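You operate a simulated robot arm through the tools that you are given. There is no shell and no other tool.

You are at the controls of a simulated two-armed robot. One attempt, no reset.

TASK
Fill the kit tray by the blue card and shut its lid.

The check looks at the end state, three seconds after you hand in, the way a careful person would. Anything else that was tipped, shoved, dropped, spilled or broken makes it a failure. A push-on lid holds only when it is set on centred and level and pressed home; a screw cap is set on level and turned clockwise until tight.

THE ROBOT
Two 7-joint arms with two-finger grippers on one trunk that stands fixed in place. Base frame: the origin is at the foot of the trunk, x ahead of it, y to its left, z up. Units: mm, rad, N and s.
The left shoulder is at [70, 139, 1095], the right one opposite. With the tool pointing down near the work surface each hand reaches from about 380 to 760 mm from the base axis, measured 20 degrees to its own side. Payload 3.43 kg a hand.
The TCP of each hand is the grasp point between the finger pads, 30 mm short of the fingertips. In the tool frame z runs along the fingers and y along their closing line. The gripper opens to 104 mm; its body begins 57 mm behind the TCP.
Orientation is that of the tool frame in the base frame, as [roll, pitch, yaw] about the fixed x, y, z axes, in that order (R = Rz(yaw) Ry(pitch) Rx(roll)). With the fingers straight down and closing along the base's y, the tool's x points along the base's -x, its y along +y and its z along -z.

THE INTERFACE
- The arms move only by the tool nudge_tool. It takes "left_steps", "right_steps" or both (then of equal length, played together; a hand with none holds still); each is a list of rows, each a list of 7 numbers: the shift along the tool's x, y, z in mm, then the turn, a rotation vector about the tool's x, y, z in rad, then the opening, from 0 (shut) to 1 (fully open). In form: [[x, y, z, wx, wy, wz, grip], ...]. A call has 1 to 20 rows; each row is the pose to reach, as a shift and turn from the pose commanded when the call began, along the tool's axes at that moment. Rows are played at 5 a second. More than 50 mm and 0.15 rad between two rows, or a gripper value outside its range, and nothing of the call is played. A pose out of reach is approached as far as the arm can. The call stops where the force on the tool passes 40 N (or 10 N more than at its start, if that is more) or the arm is blocked; 0.2 s more then pass. Each finger travels about 45 mm/s and halts on what it meets, pressing with about 25 N; the grip force reading is that of the motor and also rises with nothing between the fingers. The clock runs only during rows and for 0.2 s after the last one: add rows that repeat a pose to give the fingers time. It gives the time, the measured TCP pose, the force on the tool (base axes), the opening and the grip force at its end, in the units of the frame above (readings bear some noise), with the torque about the TCP (base axes, N m) and any sound that the robot's microphone picked up.
- Cameras (640 x 400 px; columns grow to the right, rows downward): "scene" is now at [135.9, 46.6, 1350.5]; the picture's right is [0.50, -0.87, 0.00], its down [-0.40, -0.23, -0.89] and it looks along [0.77, 0.44, -0.46] (base axes); focal length 244 px, centre (320, 200). "left" rides on the left gripper at [67, -18, -90] in its tool frame; the picture's right is [0.25, 0.97, 0.00], its down [-0.73, 0.19, -0.66] and it looks along [-0.64, 0.17, 0.75] (tool axes); focal length 218 px, centre (320, 200). "right" rides on the right gripper at [67, 18, -90] in its tool frame; the picture's right is [-0.25, 0.97, 0.00], its down [-0.73, -0.19, -0.66] and it looks along [-0.64, -0.17, 0.75] (tool axes); focal length 218 px, centre (320, 200). There is no depth. A picture from a camera that has moved, and an enlarged one, comes with that camera's place and axes in the base frame and with its lens. The place of the scene camera against the robot may be out by one fixed shift of up to 25 mm in any direction.
- get_image(camera): a new picture of that camera. The clock stands still meanwhile.
- slide_trunk(by): slides the trunk up (or, below 0, down) by that many mm; the arms and the scene camera ride with it, the base frame stays. It gives what a move gives, with no picture.
- head_to(pan, tilt): turns the head with the scene camera to pan (to the left, within 1.501 rad either way) and tilt (down, from -0.506 to 1.204), counted from straight ahead of the robot. It gives what a move gives.
- inspect(camera, box): a new picture of the part [left, top, right, bottom] of that camera's present view, enlarged. The clock stands still meanwhile.
- job_done(): hands the job in; it is judged then, once.

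Places have to be worked out from the pictures, the camera data and where the tool is seen. Open the grippers and draw the arms clear of the work before you hand the job in, unless the task says otherwise.

The tools are called after "Call:" as name(argument=value, ...) on one line, values as JSON. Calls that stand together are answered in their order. nudge_tool: Moves the arms, as the interface text tells. Its arguments: {"type":"object","properties":{"left_steps":{"type":"array"},"right_steps":{"type":"array"}},"required":[]} The other tools are called the same way: slide_trunk (by) moves the trunk up or down; head_to (pan, tilt) turns the head that bears the scene camera; get_image (camera) takes a picture; inspect (camera, box) takes an enlarged picture of a part of a camera's view; job_done () hands the job in.

At the start:

```text
t: 0.0
left_ee_pos: [268.0, 354.5, 1149.8]
left_tool_rot: [-3.141, 0.002, -3.141]
left_force: [-0.3, -0.4, -0.9]
left_moment: [-0.03, 0.02, 0.01]
left_grip_width: 104.1
left_finger_force: 0.1
right_ee_pos: [373.4, 45.4, 1186.0]
right_tool_rot: [-3.141, 0.0, 3.141]
right_force: [-0.6, -0.9, -0.3]
right_moment: [-0.02, -0.01, 0.0]
right_grip_width: 103.7
right_finger_force: 0.1
trunk travel left (down, up): [-590.0, 350.0]
head pan, tilt (commanded): [0.525, 0.48]
```

scene: 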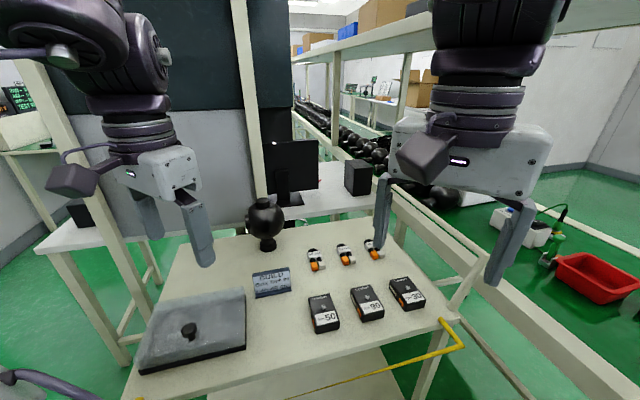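
right: 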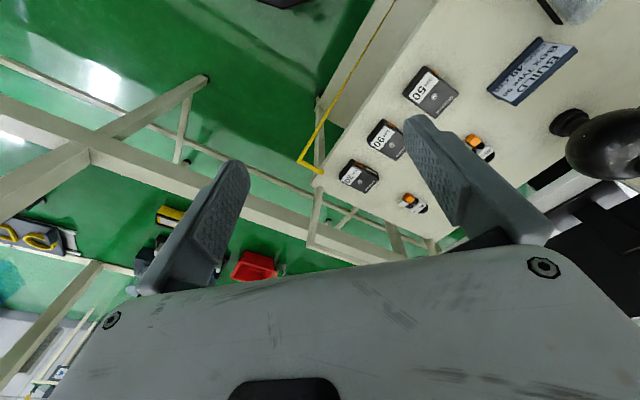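
left: 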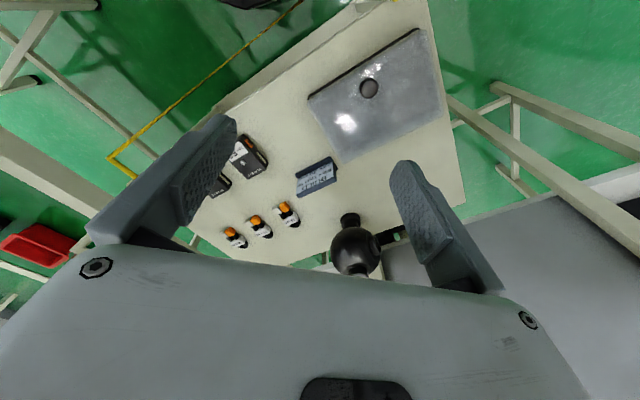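

The scene shows a table with a grey lidded thing on the left, a blue card, three black boxes, three small orange-capped objects and a black sphere. I'll enlarge the card and the objects to read them.

Call:
inspect(camera="scene", box=[240, 260, 310, 304])

Call:
inspect(camera="scene", box=[290, 225, 450, 325])

Call:
inspect(camera="scene", box=[120, 270, 280, 370])

Call:
inspect(camera="left", box=[280, 140, 360, 190])

Call:
inspect(camera="right", box=[460, 20, 600, 108])

```text
9.09 times, centred on (275, 282) of scene
camera zoom: at [135.9, 46.6, 1350.5], right [0.5, -0.87, 0.0], down [-0.4, -0.23, -0.89], along [0.77, 0.44, -0.46], focal length 2220 px, centre (729, -546)
```

zoom: 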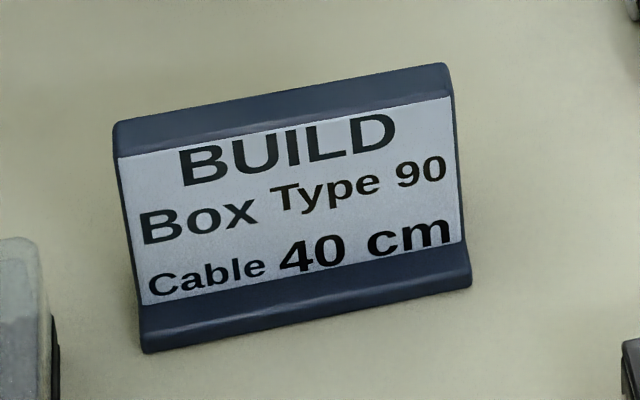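

```text
4.00 times, centred on (370, 275) of scene
camera zoom: at [135.9, 46.6, 1350.5], right [0.5, -0.87, 0.0], down [-0.4, -0.23, -0.89], along [0.77, 0.44, -0.46], focal length 977 px, centre (120, -100)
```

zoom: 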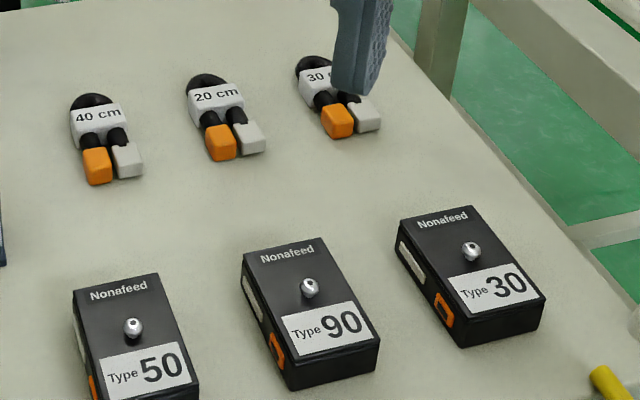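

```text
4.00 times, centred on (200, 320) of scene
camera zoom: at [135.9, 46.6, 1350.5], right [0.5, -0.87, 0.0], down [-0.4, -0.23, -0.89], along [0.77, 0.44, -0.46], focal length 977 px, centre (800, -280)
```

zoom: 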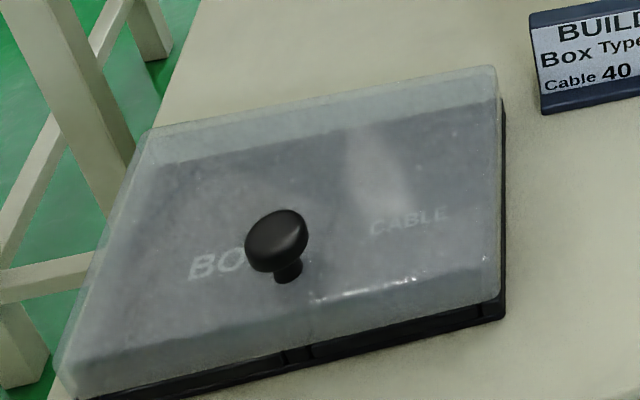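

```text
8.00 times, centred on (320, 165) of left
camera zoom: at [199.6, 336.5, 1237.8], right [-0.25, 0.97, 0.0], down [0.73, 0.19, 0.66], along [0.64, 0.17, -0.75], focal length 1746 px, centre (320, 480)
```

zoom: 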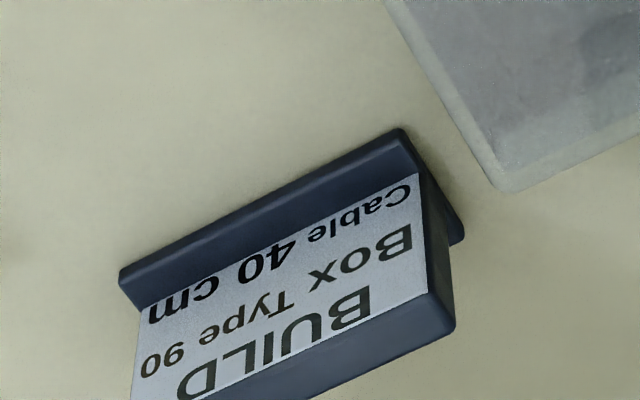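

```text
4.55 times, centred on (530, 64) of right
camera zoom: at [307.5, 63.3, 1274.5], right [0.25, 0.97, 0.0], down [0.73, -0.19, 0.66], along [0.64, -0.17, -0.75], focal length 992 px, centre (-634, 818)
```

zoom: 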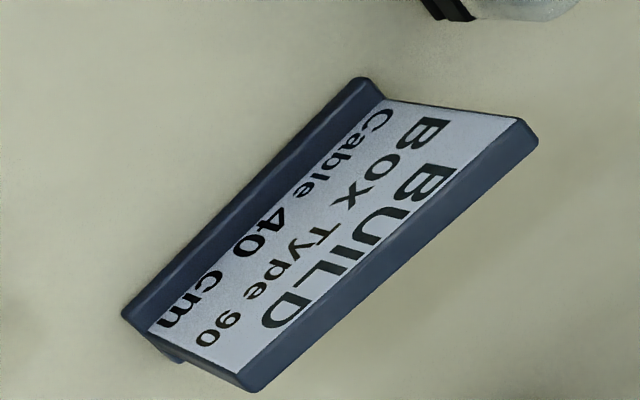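

The card reads "Box Type 90, Cable 40 cm", and the tray's lid has a knob with BOX and CABLE compartments beneath. I triangulated a card foot corner to about [439, 424, 800], so the table top is near z=800; now I enlarge the tray and goods in the hand cameras.

Call:
inspect(camera="left", box=[290, 10, 470, 170])

Call:
inspect(camera="left", box=[180, 120, 340, 280])

Call:
inspect(camera="right", box=[320, 40, 500, 230])

Call:
inspect(camera="scene", box=[110, 190, 480, 400])

```text
2.50 times, centred on (380, 90) of left
camera zoom: at [199.6, 336.5, 1237.8], right [-0.25, 0.97, 0.0], down [0.73, 0.19, 0.66], along [0.64, 0.17, -0.75], focal length 546 px, centre (170, 475)
```

zoom: 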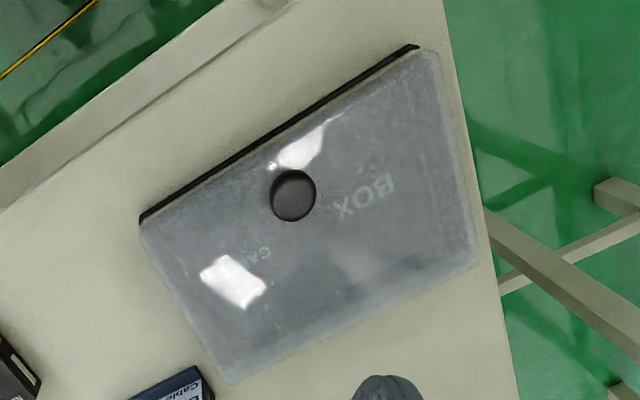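

```text
2.50 times, centred on (260, 200) of left
camera zoom: at [199.6, 336.5, 1237.8], right [-0.25, 0.97, 0.0], down [0.73, 0.19, 0.66], along [0.64, 0.17, -0.75], focal length 546 px, centre (470, 200)
```

zoom: 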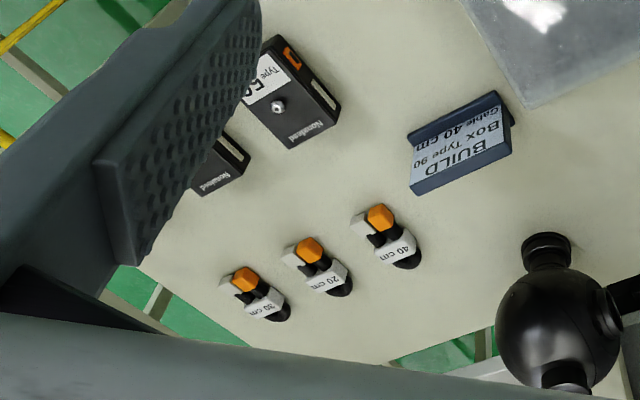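

```text
2.11 times, centred on (410, 135) of right
camera zoom: at [307.5, 63.3, 1274.5], right [0.25, 0.97, 0.0], down [0.73, -0.19, 0.66], along [0.64, -0.17, -0.75], focal length 460 px, centre (130, 337)
```

zoom: 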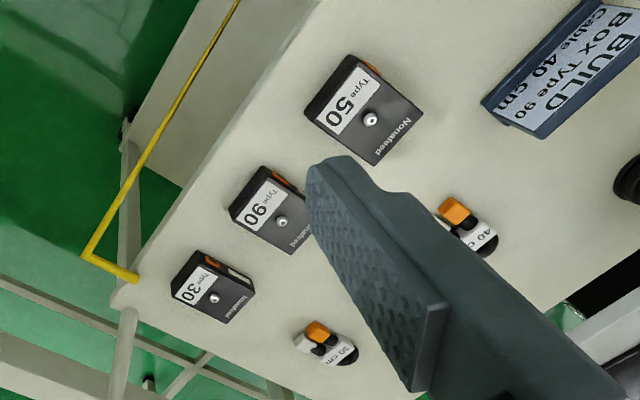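

```text
1.73 times, centred on (295, 295) of scene
camera zoom: at [135.9, 46.6, 1350.5], right [0.5, -0.87, 0.0], down [-0.4, -0.23, -0.89], along [0.77, 0.44, -0.46], focal length 422 px, centre (363, 36)
```

zoom: 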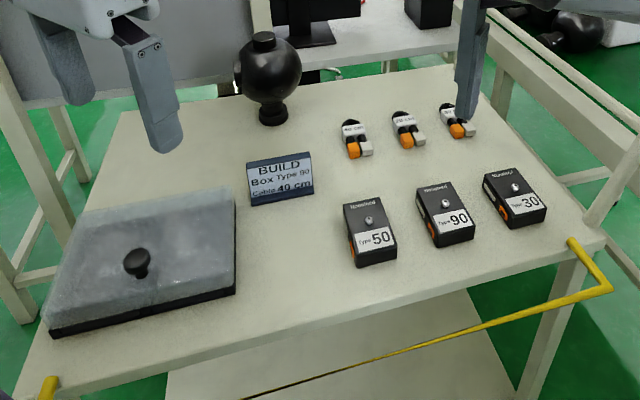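

Readings so far: everything on the table sits at about 45° to the base axes; tray lid centre ≈ (300, 467), about 200 x 150 mm, box 90 ≈ (563, 157), cable 40 ≈ (643, 368), and there's free table behind the tray. I turn the left hand 45° to line up with the table and lower it a little to look at the tray.

Call:
nudge_tool(left_steps=[[3, 8, 15, 0, 0, -0.131, 1], [6, 16, 30, 0, 0, -0.262, 1], [9, 24, 45, 0, 0, -0.393, 1], [12, 32, 60, 0, 0, -0.524, 1], [15, 40, 75, 0, 0, -0.655, 1], [18, 45.5, 90, 0, 0, -0.785, 1]])

Call:
get_image(camera="left")

Call:
get_image(camera="scene")

```text
t: 1.4
left_ee_pos: [224.8, 436.5, 1050.6]
left_tool_rot: [-3.138, -0.002, -2.355]
left_force: [-0.6, 1.0, -0.4]
left_moment: [-0.05, -0.02, -0.01]
left_grip_width: 104.0
left_finger_force: 0.0
left hand out of reach, approached as far as the arm can: row 6
right_ee_pos: [371.7, 47.3, 1186.0]
right_tool_rot: [-3.138, 0.001, 3.141]
right_force: [-0.8, 0.6, -1.0]
right_moment: [-0.05, -0.01, 0.02]
right_grip_width: 103.9
right_finger_force: 0.0
trunk travel left (down, up): [-590.0, 350.0]
head pan, tilt (commanded): [0.525, 0.48]
```

```text
taken
camera left: at [188.7, 376.4, 1138.3], right [-0.86, 0.5, 0.0], down [0.38, 0.65, 0.66], along [0.33, 0.56, -0.76], focal length 218 px, centre (320, 200)
```

left: 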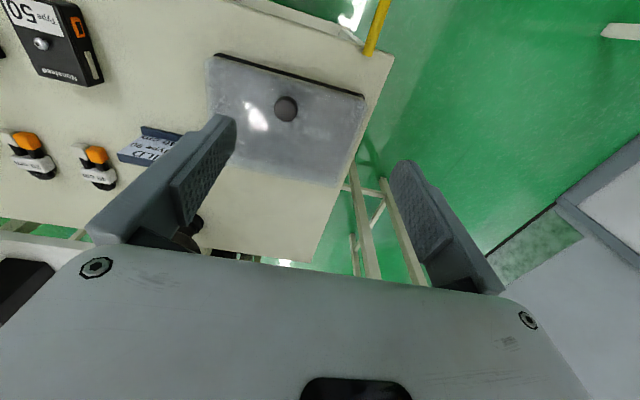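

```text
taken
camera scene: at [133.7, 50.1, 1350.7], right [0.5, -0.87, 0.0], down [-0.4, -0.23, -0.89], along [0.77, 0.44, -0.46], focal length 244 px, centre (320, 200)
```

scene: 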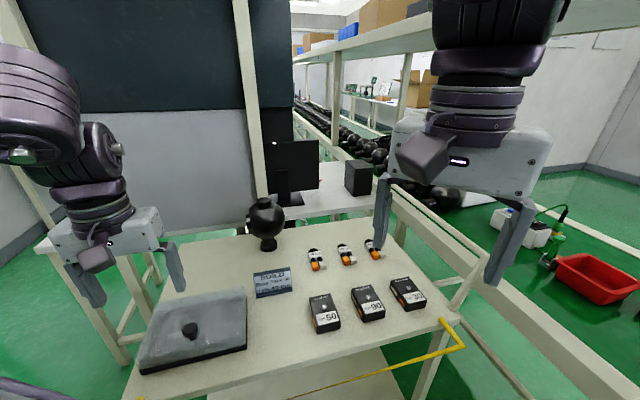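

The left hand was stopped short of its last row but is aligned, and the knob appears nearer the lid's front edge than its middle, so the lid may be hinged at the back. I enlarge the lid from both cameras to see whether there is a hinge.

Call:
inspect(camera="left", box=[195, 40, 385, 200])

Call:
inspect(camera="scene", box=[130, 280, 260, 380])

```text
2.50 times, centred on (290, 120) of left
camera zoom: at [188.7, 376.4, 1138.3], right [-0.86, 0.5, 0.0], down [0.38, 0.65, 0.66], along [0.33, 0.56, -0.76], focal length 546 px, centre (395, 400)
```

zoom: 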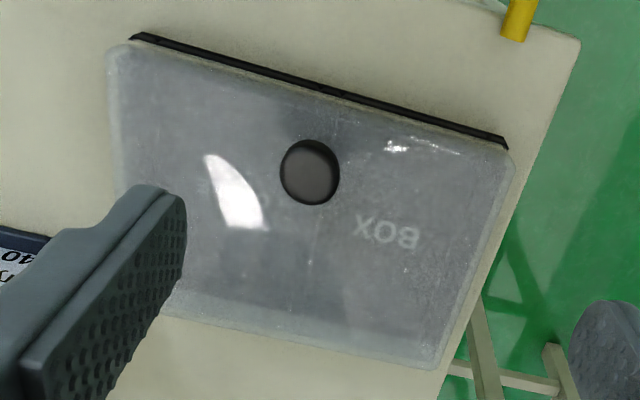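

```text
4.00 times, centred on (195, 330) of scene
camera zoom: at [133.7, 50.1, 1350.7], right [0.5, -0.87, 0.0], down [-0.4, -0.23, -0.89], along [0.77, 0.44, -0.46], focal length 977 px, centre (820, -320)
```

zoom: 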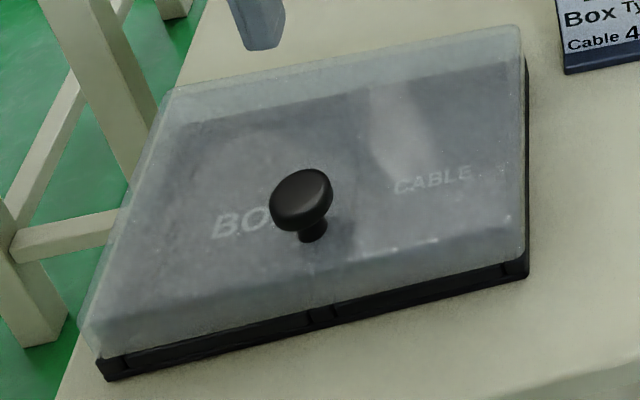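

No hinge hardware is clearly visible, but the knob sits about a quarter of the way back from the front edge, which suggests a back hinge. I lower the left hand towards the knob to measure it from closer.

Call:
nudge_tool(left_steps=[[-5, -6, 15, 0, 0, 0, 1], [-10, -12, 30, 0, 0, 0, 1], [-15, -18, 45, 0, 0, 0, 1], [-20, -24, 60, 0, 0, 0, 1], [-25, -30, 75, 0, 0, 0, 1], [-30, -35, 90, 0, 0, 0, 1]])

Call:
get_image(camera="left")

```text
t: 2.8
left_ee_pos: [257.0, 451.9, 979.3]
left_tool_rot: [-3.139, 0.0, -2.36]
left_force: [0.3, -0.5, -0.7]
left_moment: [0.03, 0.03, 0.0]
left_grip_width: 104.1
left_finger_force: 0.1
left hand out of reach, approached as far as the arm can: row 2, 3, 4, 5, 6
right_ee_pos: [373.7, 45.5, 1185.7]
right_tool_rot: [-3.141, 0.001, 3.141]
right_force: [-0.2, 0.2, 0.7]
right_moment: [-0.01, 0.0, 0.02]
right_grip_width: 103.9
right_finger_force: 0.1
trunk travel left (down, up): [-590.0, 350.0]
head pan, tilt (commanded): [0.525, 0.48]
```

```text
taken
camera left: at [220.7, 390.9, 1067.7], right [-0.86, 0.51, 0.0], down [0.38, 0.65, 0.66], along [0.34, 0.56, -0.75], focal length 218 px, centre (320, 200)
```

left: 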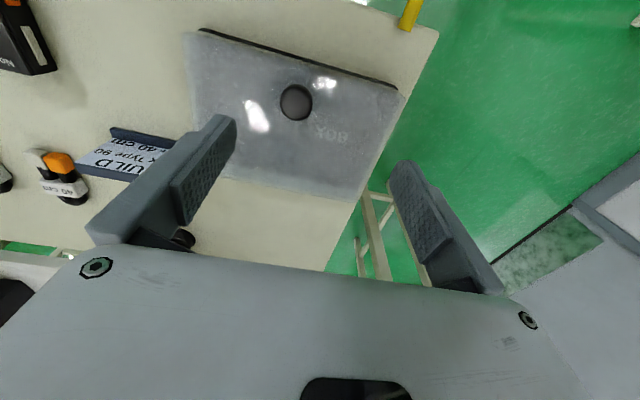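

The left hand hit a near-reach limit (too close to its shoulder at this height). Raising the trunk 200 mm should let it reach the knob at about (270, 432), so I do that.

Call:
slide_trunk(by=200)

Call:
head_to(pan=0.75, tilt=0.75)

Call:
get_image(camera="scene")

Call:
get_image(camera="left")

```text
t: 5.0
left_ee_pos: [257.9, 451.1, 1179.6]
left_tool_rot: [-3.141, -0.002, -2.362]
left_force: [-0.9, 0.2, -0.8]
left_moment: [-0.03, 0.0, 0.02]
left_grip_width: 104.2
left_finger_force: 0.1
right_ee_pos: [373.6, 45.1, 1384.8]
right_tool_rot: [3.142, 0.002, -3.141]
right_force: [0.0, -0.4, 0.2]
right_moment: [0.02, 0.02, 0.02]
right_grip_width: 104.0
right_finger_force: 0.1
trunk travel left (down, up): [-790.0, 150.0]
head pan, tilt (commanded): [0.525, 0.48]
```

```text
t: 5.8
left_ee_pos: [257.6, 450.9, 1179.7]
left_tool_rot: [3.142, -0.002, -2.362]
left_force: [-0.3, 0.0, -0.8]
left_moment: [0.03, 0.03, 0.01]
left_grip_width: 103.8
left_finger_force: 0.1
right_ee_pos: [375.2, 46.2, 1386.0]
right_tool_rot: [3.14, 0.0, 3.141]
right_force: [0.0, 0.1, -0.2]
right_moment: [-0.02, 0.01, 0.01]
right_grip_width: 104.1
right_finger_force: 0.1
trunk travel left (down, up): [-790.0, 150.0]
head pan, tilt (commanded): [0.75, 0.75]
```

```text
taken
camera scene: at [117.6, 57.4, 1526.9], right [0.68, -0.73, 0.0], down [-0.5, -0.46, -0.73], along [0.54, 0.5, -0.68], focal length 244 px, centre (320, 200)
```

scene: 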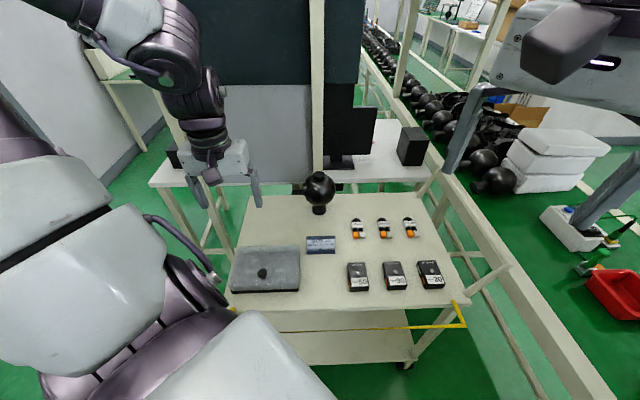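

```text
taken
camera left: at [221.3, 391.3, 1267.5], right [-0.86, 0.51, 0.0], down [0.38, 0.65, 0.66], along [0.33, 0.56, -0.76], focal length 218 px, centre (320, 200)
```

left: 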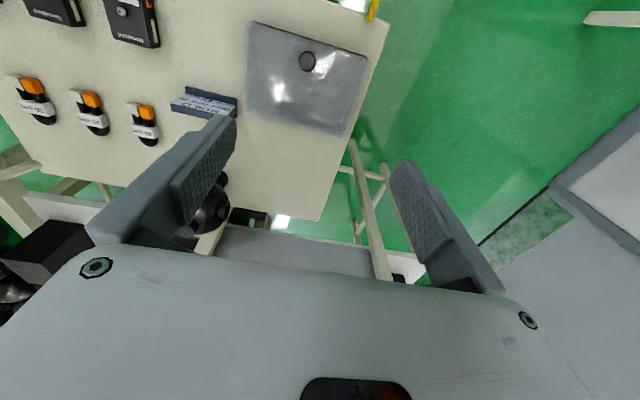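

Triangulating the two left pictures taken 200 mm apart in height puts the knob's top at about (266, 428, 887). I enlarge the current view of the tray, goods and card to fix corners and sizes.

Call:
inspect(camera="left", box=[235, 10, 395, 150])

Call:
inspect(camera="left", box=[0, 0, 200, 150])

Call:
inspect(camera="scene", box=[210, 200, 330, 310])

Call:
inspect(camera="scene", box=[290, 160, 470, 310])

```text
2.86 times, centred on (315, 80) of left
camera zoom: at [221.3, 391.3, 1267.5], right [-0.86, 0.51, 0.0], down [0.38, 0.65, 0.66], along [0.33, 0.56, -0.76], focal length 624 px, centre (334, 543)
```

zoom: 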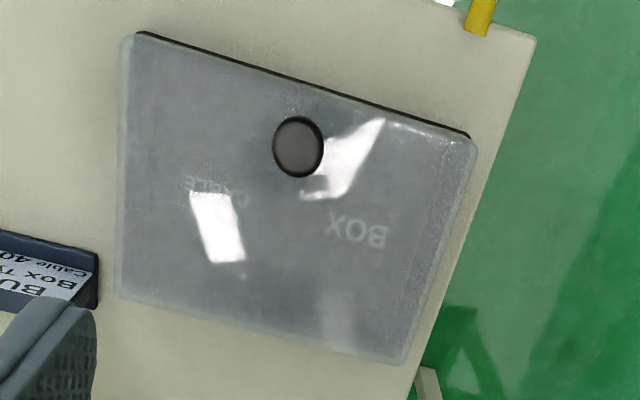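

```text
2.67 times, centred on (100, 75) of left
camera zoom: at [221.3, 391.3, 1267.5], right [-0.86, 0.51, 0.0], down [0.38, 0.65, 0.66], along [0.33, 0.56, -0.76], focal length 582 px, centre (907, 533)
```

zoom: 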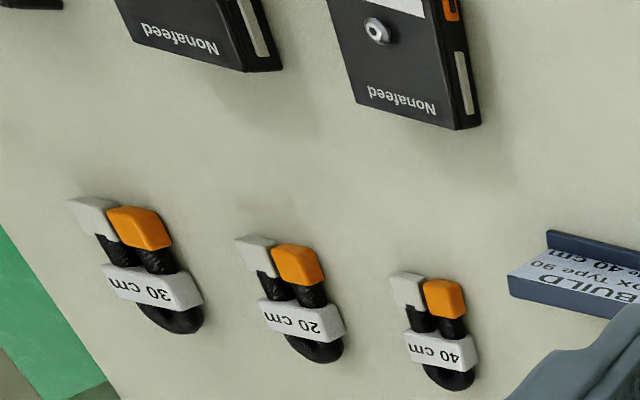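

```text
3.64 times, centred on (270, 255) of scene
camera zoom: at [117.6, 57.4, 1526.9], right [0.68, -0.73, 0.0], down [-0.5, -0.46, -0.73], along [0.54, 0.5, -0.68], focal length 888 px, centre (502, 0)
```

zoom: 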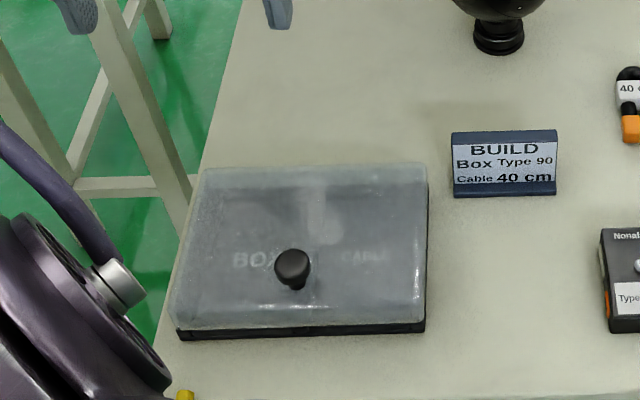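

```text
2.67 times, centred on (380, 235) of scene
camera zoom: at [117.6, 57.4, 1526.9], right [0.68, -0.73, 0.0], down [-0.5, -0.46, -0.73], along [0.54, 0.5, -0.68], focal length 651 px, centre (160, 107)
```

zoom: 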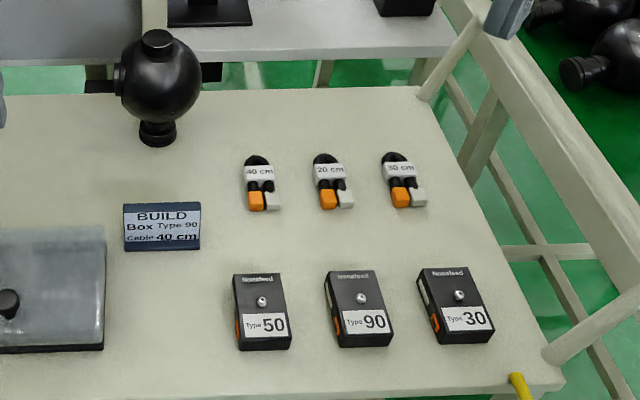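

The lid is about 195 mm wide by 134 mm deep with the knob only 20 mm from its front edge, so I take it to be hinged at the back (v≈612 along the 45° axis). To get room for a straight-down approach on the knob I raise the trunk fully, then go out and down.

Call:
slide_trunk(by=150)

Call:
nudge_tool(left_steps=[[-12, -5, 10, 0, 0, 0, 1], [-24, -10, 30, 0, 0, 0, 1], [-36, -15, 60, 0, 0, 0, 1], [-48, -20, 90, 0, 0, 0, 1], [-54, -20, 120, 0, 0, 0, 1], [-54, -20, 150, 0, 0, 0, 1], [-54, -20, 180, 0, 0, 0, 1], [-54, -20, 210, 0, 0, 0, 1], [-54, -20, 240, 0, 0, 0, 1], [-54, -20, 270, 0, 0, 0, 1]])

Call:
get_image(camera="left")

Call:
get_image(camera="scene")

```text
t: 7.5
left_ee_pos: [258.2, 452.0, 1329.7]
left_tool_rot: [-3.14, -0.003, -2.361]
left_force: [0.3, -0.2, 0.3]
left_moment: [0.0, -0.03, 0.03]
left_grip_width: 103.8
left_finger_force: 0.0
right_ee_pos: [374.5, 45.7, 1534.3]
right_tool_rot: [-3.141, 0.001, -3.141]
right_force: [-0.1, 0.0, 0.1]
right_moment: [-0.04, -0.02, 0.01]
right_grip_width: 104.2
right_finger_force: 0.0
trunk travel left (down, up): [-940.0, 0.0]
head pan, tilt (commanded): [0.75, 0.75]
```

```text
t: 9.7
left_ee_pos: [310.5, 474.9, 1058.1]
left_tool_rot: [-3.139, -0.001, -2.363]
left_force: [-1.0, 0.9, 0.3]
left_moment: [0.03, 0.0, 0.02]
left_grip_width: 104.0
left_finger_force: 0.0
right_ee_pos: [375.0, 46.5, 1534.8]
right_tool_rot: [-3.141, -0.001, 3.139]
right_force: [0.9, -0.1, -0.4]
right_moment: [-0.01, 0.05, -0.02]
right_grip_width: 104.1
right_finger_force: 0.1
trunk travel left (down, up): [-940.0, 0.0]
head pan, tilt (commanded): [0.75, 0.75]
```

```text
taken
camera left: at [274.6, 415.0, 1146.5], right [-0.86, 0.51, 0.0], down [0.38, 0.65, 0.66], along [0.33, 0.56, -0.76], focal length 218 px, centre (320, 200)
```

left: 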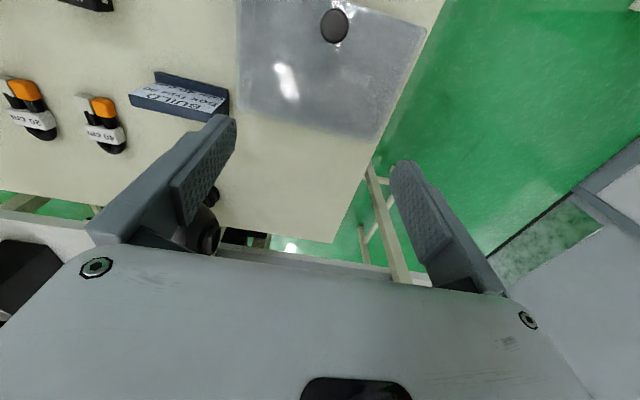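

```text
taken
camera scene: at [118.8, 57.7, 1676.8], right [0.68, -0.73, 0.0], down [-0.5, -0.47, -0.73], along [0.53, 0.5, -0.68], focal length 244 px, centre (320, 200)
```

scene: 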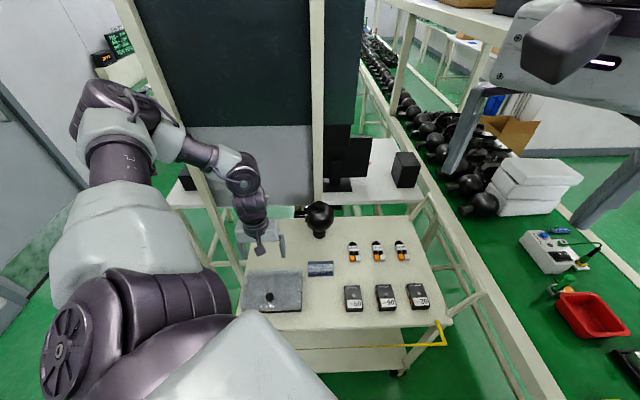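

The arm now reaches freely and the knob resolves to u≈-115, v≈497.5 (base ≈ (270.5, 433)). I bring the open hand above the knob at z≈960 and look again.

Call:
nudge_tool(left_steps=[[12, 0, 20, 0, 0, 0, 1], [24, -0.5, 40, 0, 0, 0, 1], [36, -1, 60, 0, 0, 0, 1], [48, -1.5, 80, 0, 0, 0, 1], [57.5, -1.5, 98, 0, 0, 0, 1]])

Call:
get_image(camera="left")

Call:
inspect(camera="scene", box=[220, 220, 340, 330])

```text
t: 10.9
left_ee_pos: [278.4, 442.4, 1002.0]
left_tool_rot: [-3.136, -0.002, -2.361]
left_force: [-0.3, 0.0, 0.1]
left_moment: [0.05, 0.01, -0.01]
left_grip_width: 104.2
left_finger_force: 0.0
left hand out of reach, approached as far as the arm can: row 3, 4, 5
right_ee_pos: [372.7, 45.7, 1535.4]
right_tool_rot: [-3.141, 0.001, -3.141]
right_force: [-1.3, -0.3, -1.0]
right_moment: [-0.02, 0.0, 0.0]
right_grip_width: 103.8
right_finger_force: 0.1
trunk travel left (down, up): [-940.0, 0.0]
head pan, tilt (commanded): [0.75, 0.75]
```

```text
taken
camera left: at [241.5, 382.3, 1090.6], right [-0.86, 0.51, 0.0], down [0.38, 0.65, 0.66], along [0.34, 0.56, -0.76], focal length 218 px, centre (320, 200)
```

left: 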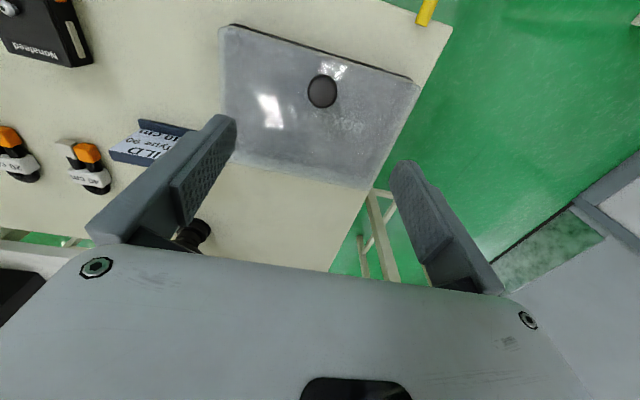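

```text
3.64 times, centred on (280, 275) of scene
camera zoom: at [116.5, 57.8, 1677.0], right [0.68, -0.73, 0.0], down [-0.5, -0.47, -0.73], along [0.54, 0.5, -0.68], focal length 888 px, centre (466, -73)
```

zoom: 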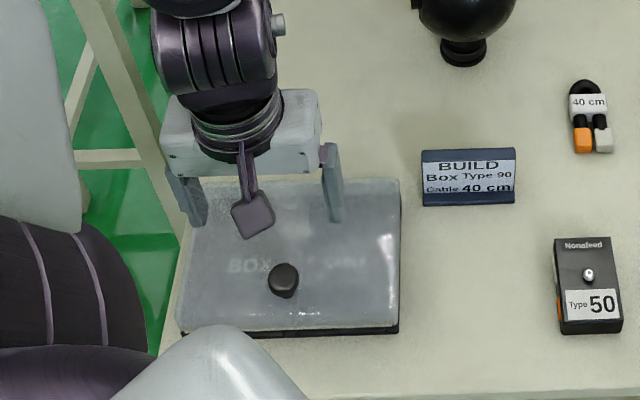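

The hand stuck at (278, 442, 1002), a local reach limit; being lower should help since the wrist is then further below the shoulder. I back out away from the robot, descend to z≈925 over the lid (lid top ≈ 855, knob top ≈ 887), and come in over the knob.

Call:
nudge_tool(left_steps=[[-20, 0, 0, 0, 0, 0, 1], [-40, 0, 20, 0, 0, 0, 1], [-40, 0, 45, 0, 0, 0, 1], [-40, 0, 77, 0, 0, 0, 1], [-25, 0, 77, 0, 0, 0, 1], [-10, 0, 77, 0, 0, 0, 1], [2, -0.5, 77, 0, 0, 0, 1], [12, -1, 77, 0, 0, 0, 1]])

Call:
get_image(camera="left")

Call:
inspect(camera="scene", box=[220, 220, 340, 330])

```text
t: 12.7
left_ee_pos: [295.4, 481.9, 995.2]
left_tool_rot: [-3.139, 0.001, -2.362]
left_force: [-0.6, -0.2, -0.3]
left_moment: [0.0, 0.02, -0.04]
left_grip_width: 104.2
left_finger_force: 0.1
left hand out of reach, approached as far as the arm can: row 2, 3, 4, 5, 6, 7, 8
right_ee_pos: [372.4, 47.5, 1535.0]
right_tool_rot: [-3.142, 0.0, -3.141]
right_force: [-0.5, 0.0, 0.4]
right_moment: [-0.01, -0.02, -0.02]
right_grip_width: 103.9
right_finger_force: 0.0
trunk travel left (down, up): [-940.0, 0.0]
head pan, tilt (commanded): [0.75, 0.75]
```

```text
taken
camera left: at [258.9, 421.9, 1084.1], right [-0.86, 0.51, 0.0], down [0.38, 0.65, 0.65], along [0.34, 0.56, -0.76], focal length 218 px, centre (320, 200)
```

left: 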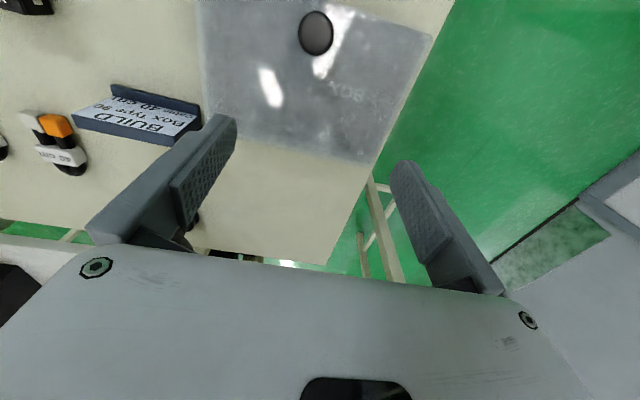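

```text
3.64 times, centred on (280, 275) of scene
camera zoom: at [116.8, 57.9, 1676.9], right [0.68, -0.73, 0.0], down [-0.5, -0.47, -0.73], along [0.54, 0.5, -0.68], focal length 888 px, centre (466, -73)
```

zoom: 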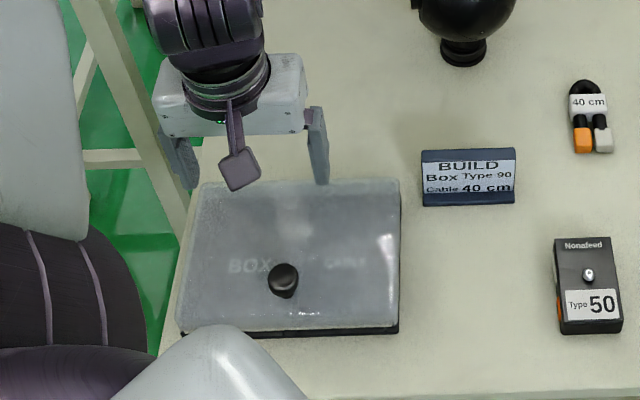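

The hand seems to have a lower limit about 445 mm under the shoulder here, plus a near limit, so a purely vertical tool is awkward. Tilting the tool 0.4 rad about its y (fingers pointing slightly back towards the robot) moves the wrist away from the shoulder and suits the lid's swing, so I raise the hand, tilt it over the knob, then lower the trunk.

Call:
nudge_tool(left_steps=[[0, -3, -25, 0, 0, 0, 1], [0, -6, -50, 0, 0.05, 0, 1], [5, -9, -75, 0, 0.13, 0, 1], [15, -12, -100, 0, 0.22, 0, 1], [30, -15, -125, 0, 0.31, 0, 1], [48, -17, -150, 0, 0.4, 0, 1]])

Call:
get_image(camera="scene")

```text
t: 14.1
left_ee_pos: [270.9, 435.1, 1147.4]
left_tool_rot: [-3.14, -0.403, -2.36]
left_force: [0.3, -0.4, 0.2]
left_moment: [0.0, -0.01, 0.0]
left_grip_width: 103.9
left_finger_force: 0.0
right_ee_pos: [372.9, 45.3, 1535.7]
right_tool_rot: [3.141, 0.001, -3.141]
right_force: [0.4, -0.8, 0.9]
right_moment: [0.02, 0.0, 0.04]
right_grip_width: 103.8
right_finger_force: 0.1
trunk travel left (down, up): [-940.0, 0.0]
head pan, tilt (commanded): [0.75, 0.75]
```

```text
taken
camera scene: at [116.8, 56.9, 1676.9], right [0.68, -0.73, 0.0], down [-0.5, -0.47, -0.73], along [0.54, 0.5, -0.68], focal length 244 px, centre (320, 200)
```

scene: 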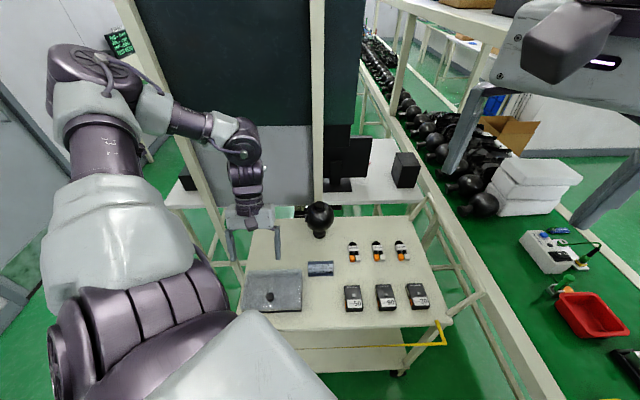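

The tilted pose is reached at (270.9, 435.1, 1147). I lower the trunk 200 mm, which brings the fingertips to about z=919, still 30 mm above the knob.

Call:
slide_trunk(by=-200)

Call:
get_image(camera="left")

Call:
get_image(camera="scene")

```text
t: 16.3
left_ee_pos: [272.0, 435.1, 946.7]
left_tool_rot: [-3.141, -0.401, -2.361]
left_force: [0.1, -0.5, -0.3]
left_moment: [0.0, 0.01, 0.01]
left_grip_width: 104.2
left_finger_force: 0.0
right_ee_pos: [372.9, 45.7, 1335.5]
right_tool_rot: [-3.141, 0.001, 3.141]
right_force: [-0.7, -0.3, -0.4]
right_moment: [0.03, 0.01, 0.0]
right_grip_width: 104.0
right_finger_force: 0.0
trunk travel left (down, up): [-740.0, 200.0]
head pan, tilt (commanded): [0.75, 0.75]
```

```text
taken
camera left: at [263.7, 403.8, 1053.3], right [-0.85, 0.52, 0.1], down [0.52, 0.79, 0.32], along [0.09, 0.32, -0.94], focal length 218 px, centre (320, 200)
```

left: 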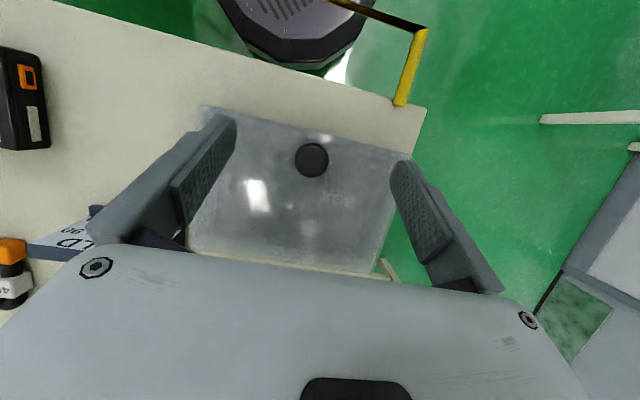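

```text
taken
camera scene: at [117.5, 57.4, 1476.9], right [0.68, -0.73, 0.0], down [-0.5, -0.47, -0.73], along [0.53, 0.5, -0.68], focal length 244 px, centre (320, 200)
```

scene: 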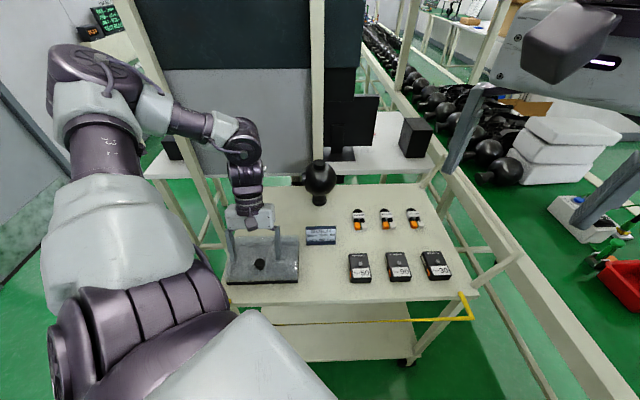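

In the hand camera the knob top lies 3.8 mm ahead-of-centre and about 2 mm off in u; its diameter is ~28 mm and lid top ≈ 855. I lower so the knob cap sits between the fingertips (TCP z≈895), with the fingers partly closed.

Call:
nudge_tool(left_steps=[[-5, -1, 10, 0, 0, 0, 0.9], [-10, -1.5, 20, 0, 0, 0, 0.8], [-15, -1.5, 30, 0, 0, 0, 0.7], [-20, -1.5, 40, 0, 0, 0, 0.6], [-22.8, -1.5, 46.5, 0, 0, 0, 0.55], [-22.8, -1.5, 46.5, 0, 0, 0, 0.55]])

Call:
get_image(camera="left")

Call:
inspect(camera="left", box=[200, 80, 440, 250])

Call:
inspect(camera="scene", box=[215, 200, 315, 290])

```text
t: 17.7
left_ee_pos: [275.3, 436.2, 894.7]
left_tool_rot: [-3.138, -0.403, -2.362]
left_force: [0.5, -0.5, 0.5]
left_moment: [-0.02, -0.01, 0.02]
left_grip_width: 57.5
left_finger_force: 0.0
right_ee_pos: [374.5, 45.1, 1335.3]
right_tool_rot: [3.141, 0.0, -3.141]
right_force: [0.2, -0.4, 0.0]
right_moment: [0.03, 0.03, -0.01]
right_grip_width: 104.1
right_finger_force: 0.0
trunk travel left (down, up): [-740.0, 200.0]
head pan, tilt (commanded): [0.75, 0.75]
```

```text
taken
camera left: at [266.5, 404.0, 1001.4], right [-0.85, 0.52, 0.1], down [0.52, 0.79, 0.32], along [0.09, 0.32, -0.94], focal length 218 px, centre (320, 200)
```

left: 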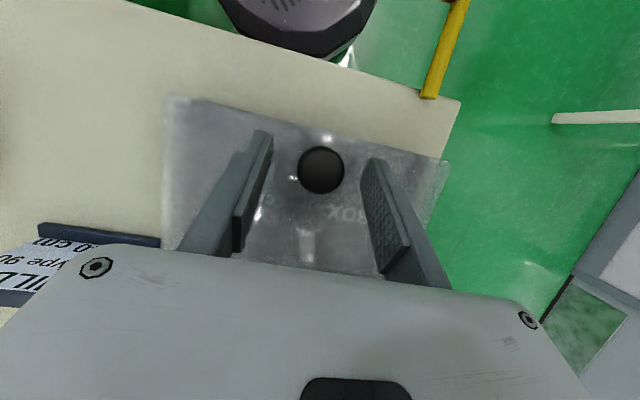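

```text
2.35 times, centred on (320, 165) of left
camera zoom: at [266.5, 404.0, 1001.4], right [-0.85, 0.52, 0.1], down [0.52, 0.79, 0.32], along [0.09, 0.32, -0.94], focal length 514 px, centre (320, 282)
```

zoom: 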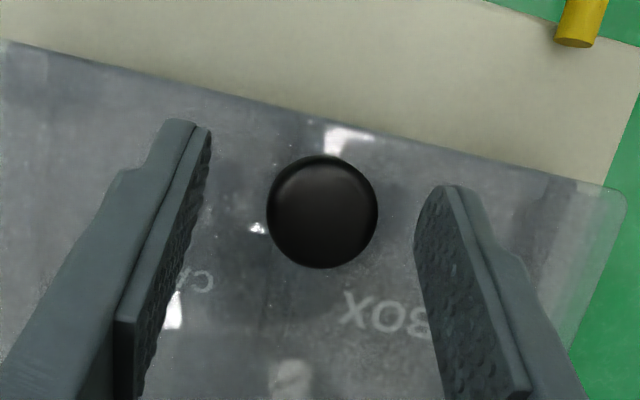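

```text
4.44 times, centred on (265, 245) of scene
camera zoom: at [117.4, 57.3, 1476.9], right [0.68, -0.73, 0.0], down [-0.5, -0.47, -0.73], along [0.53, 0.5, -0.68], focal length 1086 px, centre (564, 0)
```

zoom: 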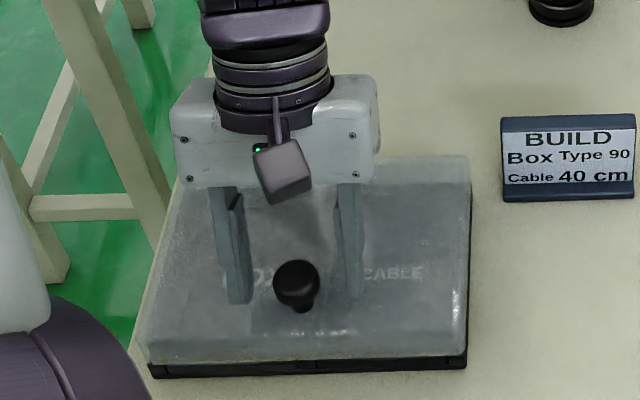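

The knob cap is centred between the pads (about 0.5 mm and -0.9 mm off) 15 mm inside the fingertips. I close on it and read the forces.

Call:
nudge_tool(left_steps=[[0, -0.5, 0, 0, 0, 0, 0.4], [0, -0.5, 0, 0, 0, 0, 0.3], [0, -0.5, 0, 0, 0, 0, 0.2], [0, -0.5, 0, 0, 0, 0, 0.1], [0, -0.5, 0, 0, 0, 0, 0.1]])

Call:
inspect(camera="left", box=[200, 80, 440, 250])

```text
t: 18.9
left_ee_pos: [274.4, 435.8, 894.1]
left_tool_rot: [-3.141, -0.403, -2.362]
left_force: [-3.9, 4.0, -3.0]
left_moment: [0.04, 0.3, 0.01]
left_grip_width: 27.1
left_finger_force: 44.9
right_ee_pos: [372.5, 46.6, 1335.1]
right_tool_rot: [-3.138, 0.001, -3.141]
right_force: [-1.4, -1.4, -0.7]
right_moment: [0.01, 0.01, 0.02]
right_grip_width: 104.0
right_finger_force: 0.1
trunk travel left (down, up): [-740.0, 200.0]
head pan, tilt (commanded): [0.75, 0.75]
```

```text
2.35 times, centred on (320, 165) of left
camera zoom: at [266.0, 404.8, 1001.2], right [-0.85, 0.52, 0.1], down [0.52, 0.79, 0.32], along [0.09, 0.32, -0.94], focal length 514 px, centre (320, 282)
```

zoom: 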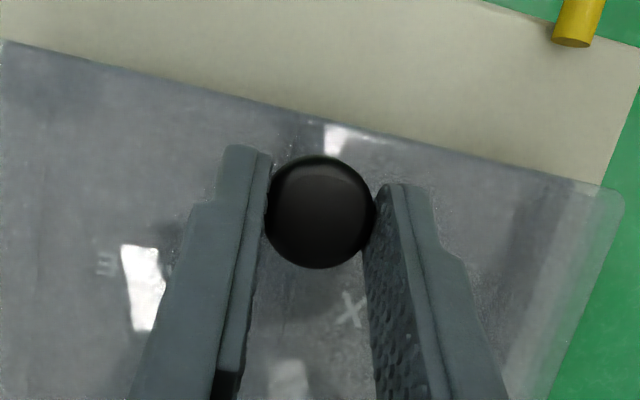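

The knob is held (27.1 mm wide, grip 45 N). I lift it a trial 5 mm along the expected arc about a back hinge and look at the force and the lid.

Call:
nudge_tool(left_steps=[[0.12, 0, -1, 0, 0, 0, 0.1], [0.23, 0, -2.1, 0, 0, 0, 0.1], [0.35, 0, -3.1, 0, 0, 0, 0.1], [0.47, 0, -4.2, 0, 0, 0, 0.1], [0.58, 0, -5.2, 0, 0, 0, 0.1]])

Call:
inspect(camera="scene", box=[215, 200, 315, 290])

Call:
get_image(camera="left")

```text
t: 20.1
left_ee_pos: [274.9, 437.8, 898.4]
left_tool_rot: [-3.139, -0.403, -2.362]
left_force: [-7.9, 2.2, -8.6]
left_moment: [-0.77, 1.02, -0.01]
left_grip_width: 26.9
left_finger_force: 44.9
right_ee_pos: [372.2, 47.8, 1336.0]
right_tool_rot: [-3.14, -0.001, 3.14]
right_force: [-0.6, -0.1, 0.6]
right_moment: [-0.01, -0.01, 0.0]
right_grip_width: 104.2
right_finger_force: 0.0
trunk travel left (down, up): [-740.0, 200.0]
head pan, tilt (commanded): [0.75, 0.75]
```

```text
4.44 times, centred on (265, 245) of scene
camera zoom: at [116.8, 59.2, 1476.9], right [0.68, -0.73, 0.0], down [-0.5, -0.47, -0.73], along [0.54, 0.5, -0.68], focal length 1086 px, centre (564, 0)
```

zoom: 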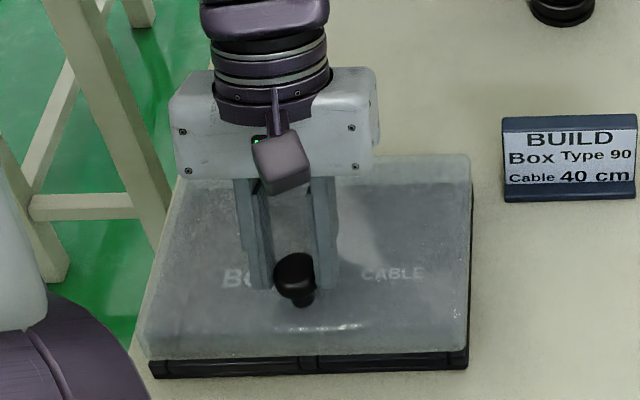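

```text
taken
camera left: at [267.4, 406.4, 1005.9], right [-0.85, 0.52, 0.1], down [0.52, 0.79, 0.32], along [0.09, 0.32, -0.94], focal length 218 px, centre (320, 200)
```

left: 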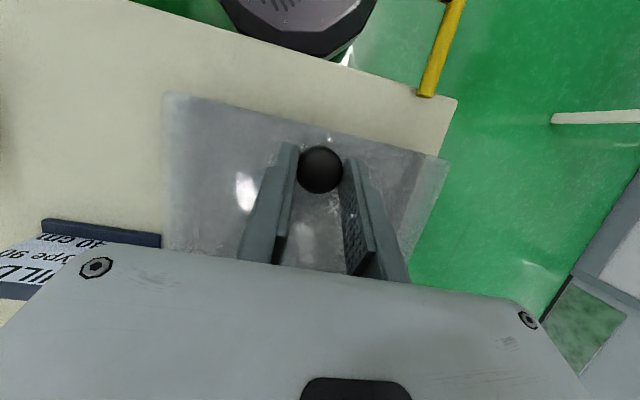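

The front edge rose while the back edge stayed, so the lid is hinged at the back; but the pinch resists pivoting (about 1.3 N m about u). I ease the grip to just about the knob's width so the knob can pivot, and read the torque.

Call:
nudge_tool(left_steps=[[0, 0, 0, 0, 0, 0, 0.25], [0, 0, 0, 0, 0, 0, 0.255], [0, 0, 0, 0, 0, 0, 0.255]])

```text
t: 20.9
left_ee_pos: [275.7, 438.8, 899.1]
left_tool_rot: [-3.138, -0.401, -2.363]
left_force: [-2.5, 4.9, -0.2]
left_moment: [0.16, 0.03, -0.07]
left_grip_width: 29.7
left_finger_force: 2.8
right_ee_pos: [372.9, 47.0, 1335.2]
right_tool_rot: [-3.14, 0.0, 3.141]
right_force: [0.1, 0.5, 0.8]
right_moment: [0.02, 0.0, 0.02]
right_grip_width: 103.9
right_finger_force: 0.1
trunk travel left (down, up): [-740.0, 200.0]
head pan, tilt (commanded): [0.75, 0.75]
```

The torque vanished but the reading (29.7 mm wide, 5 N sideways, no weight) suggests the knob may have slipped down. I look.

Call:
inspect(camera="left", box=[200, 80, 440, 250])

Call:
inspect(camera="scene", box=[215, 200, 315, 290])

```text
2.35 times, centred on (320, 165) of left
camera zoom: at [268.2, 406.0, 1006.1], right [-0.85, 0.52, 0.1], down [0.52, 0.79, 0.32], along [0.09, 0.32, -0.94], focal length 514 px, centre (320, 282)
```

zoom: 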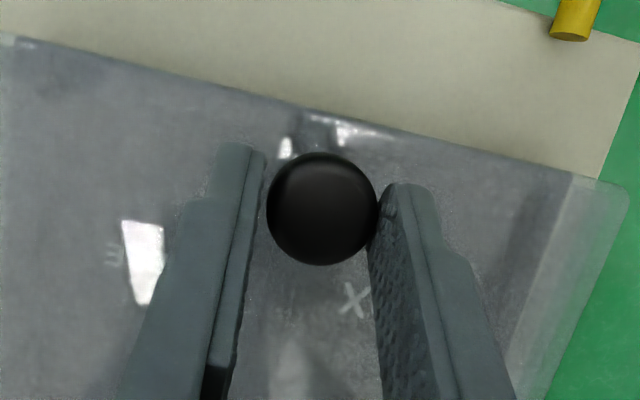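

```text
4.44 times, centred on (265, 245) of scene
camera zoom: at [117.2, 58.6, 1476.9], right [0.68, -0.73, 0.0], down [-0.5, -0.47, -0.73], along [0.54, 0.5, -0.68], focal length 1086 px, centre (564, 0)
```

zoom: 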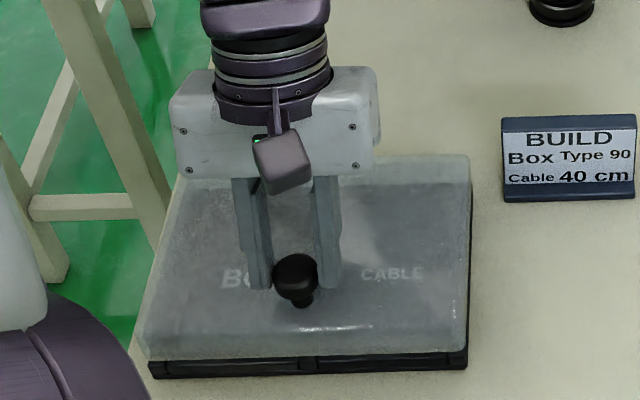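

The lid's front edge still looks raised though the hand carries no weight, so the hinge may have friction. I release the knob fully, wait a second and look at whether the lid stays.

Call:
nudge_tool(left_steps=[[0, 0, 0, 0, 0, 0, 0.4], [0, 0, 0, 0, 0, 0, 0.45], [0, 0, 0, 0, 0, 0, 0.45], [0, 0, 0, 0, 0, 0, 0.45], [0, 0, 0, 0, 0, 0, 0.45]])

Call:
inspect(camera="left", box=[200, 80, 440, 250])

Call:
inspect(camera="scene", box=[215, 200, 315, 290])

```text
t: 22.1
left_ee_pos: [276.9, 437.0, 898.2]
left_tool_rot: [-3.14, -0.401, -2.361]
left_force: [0.5, 0.2, -1.5]
left_moment: [-0.01, 0.02, 0.04]
left_grip_width: 46.9
left_finger_force: 0.0
right_ee_pos: [372.6, 45.5, 1335.0]
right_tool_rot: [-3.141, 0.0, -3.141]
right_force: [-0.9, 0.3, 0.3]
right_moment: [-0.05, 0.0, -0.01]
right_grip_width: 103.8
right_finger_force: 0.0
trunk travel left (down, up): [-740.0, 200.0]
head pan, tilt (commanded): [0.75, 0.75]
```

```text
2.35 times, centred on (320, 165) of left
camera zoom: at [268.1, 405.3, 1006.3], right [-0.85, 0.52, 0.1], down [0.52, 0.79, 0.32], along [0.09, 0.32, -0.94], focal length 514 px, centre (320, 282)
```

zoom: 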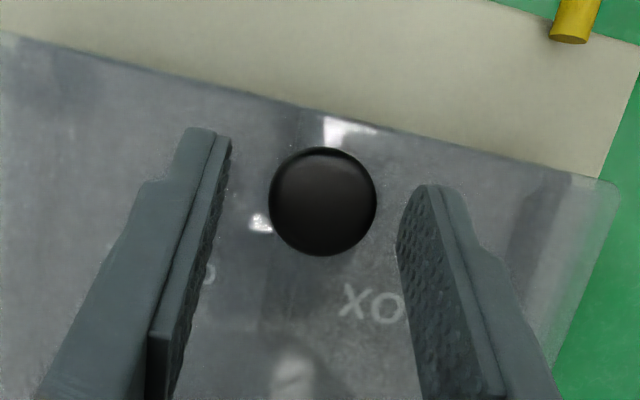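

```text
4.44 times, centred on (265, 245) of scene
camera zoom: at [117.5, 57.6, 1476.9], right [0.68, -0.73, 0.0], down [-0.5, -0.47, -0.73], along [0.53, 0.5, -0.68], focal length 1086 px, centre (564, 0)
```

zoom: 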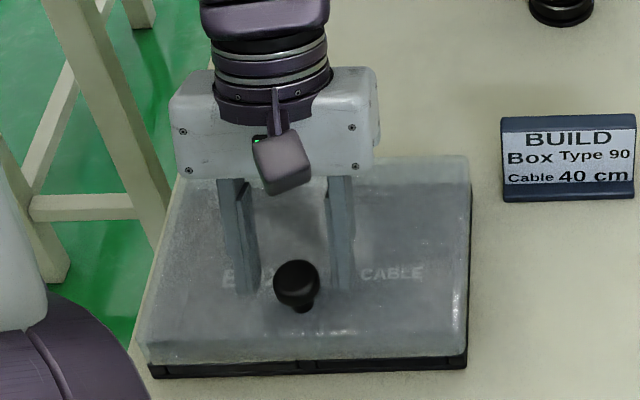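

The lid dropped back the 5 mm once fully released, so the hinge is free and a light grip was what held it. I return to the grasp height, shift about 1 mm in +y to centre, and take a light grip.

Call:
nudge_tool(left_steps=[[-0.3, 1, 2.6, 0, 0, 0, 0.45], [-0.58, 1.2, 5.7, 0, 0, 0, 0.45], [-0.58, 1.2, 5.7, 0, 0, 0, 0.3], [-0.58, 1.2, 5.7, 0, 0, 0, 0.2], [-0.58, 1.2, 5.7, 0, 0, 0, 0.2], [-0.58, 1.2, 5.7, 0, 0, 0, 0.2]])

```text
t: 23.5
left_ee_pos: [274.1, 436.8, 894.6]
left_tool_rot: [-3.138, -0.402, -2.361]
left_force: [-1.2, 1.0, -1.9]
left_moment: [-0.03, 0.07, 0.0]
left_grip_width: 26.7
left_finger_force: 45.0
right_ee_pos: [372.8, 46.1, 1335.6]
right_tool_rot: [-3.139, 0.0, 3.141]
right_force: [0.2, -0.3, -0.4]
right_moment: [0.0, -0.02, 0.02]
right_grip_width: 104.1
right_finger_force: 0.0
trunk travel left (down, up): [-740.0, 200.0]
head pan, tilt (commanded): [0.75, 0.75]
```

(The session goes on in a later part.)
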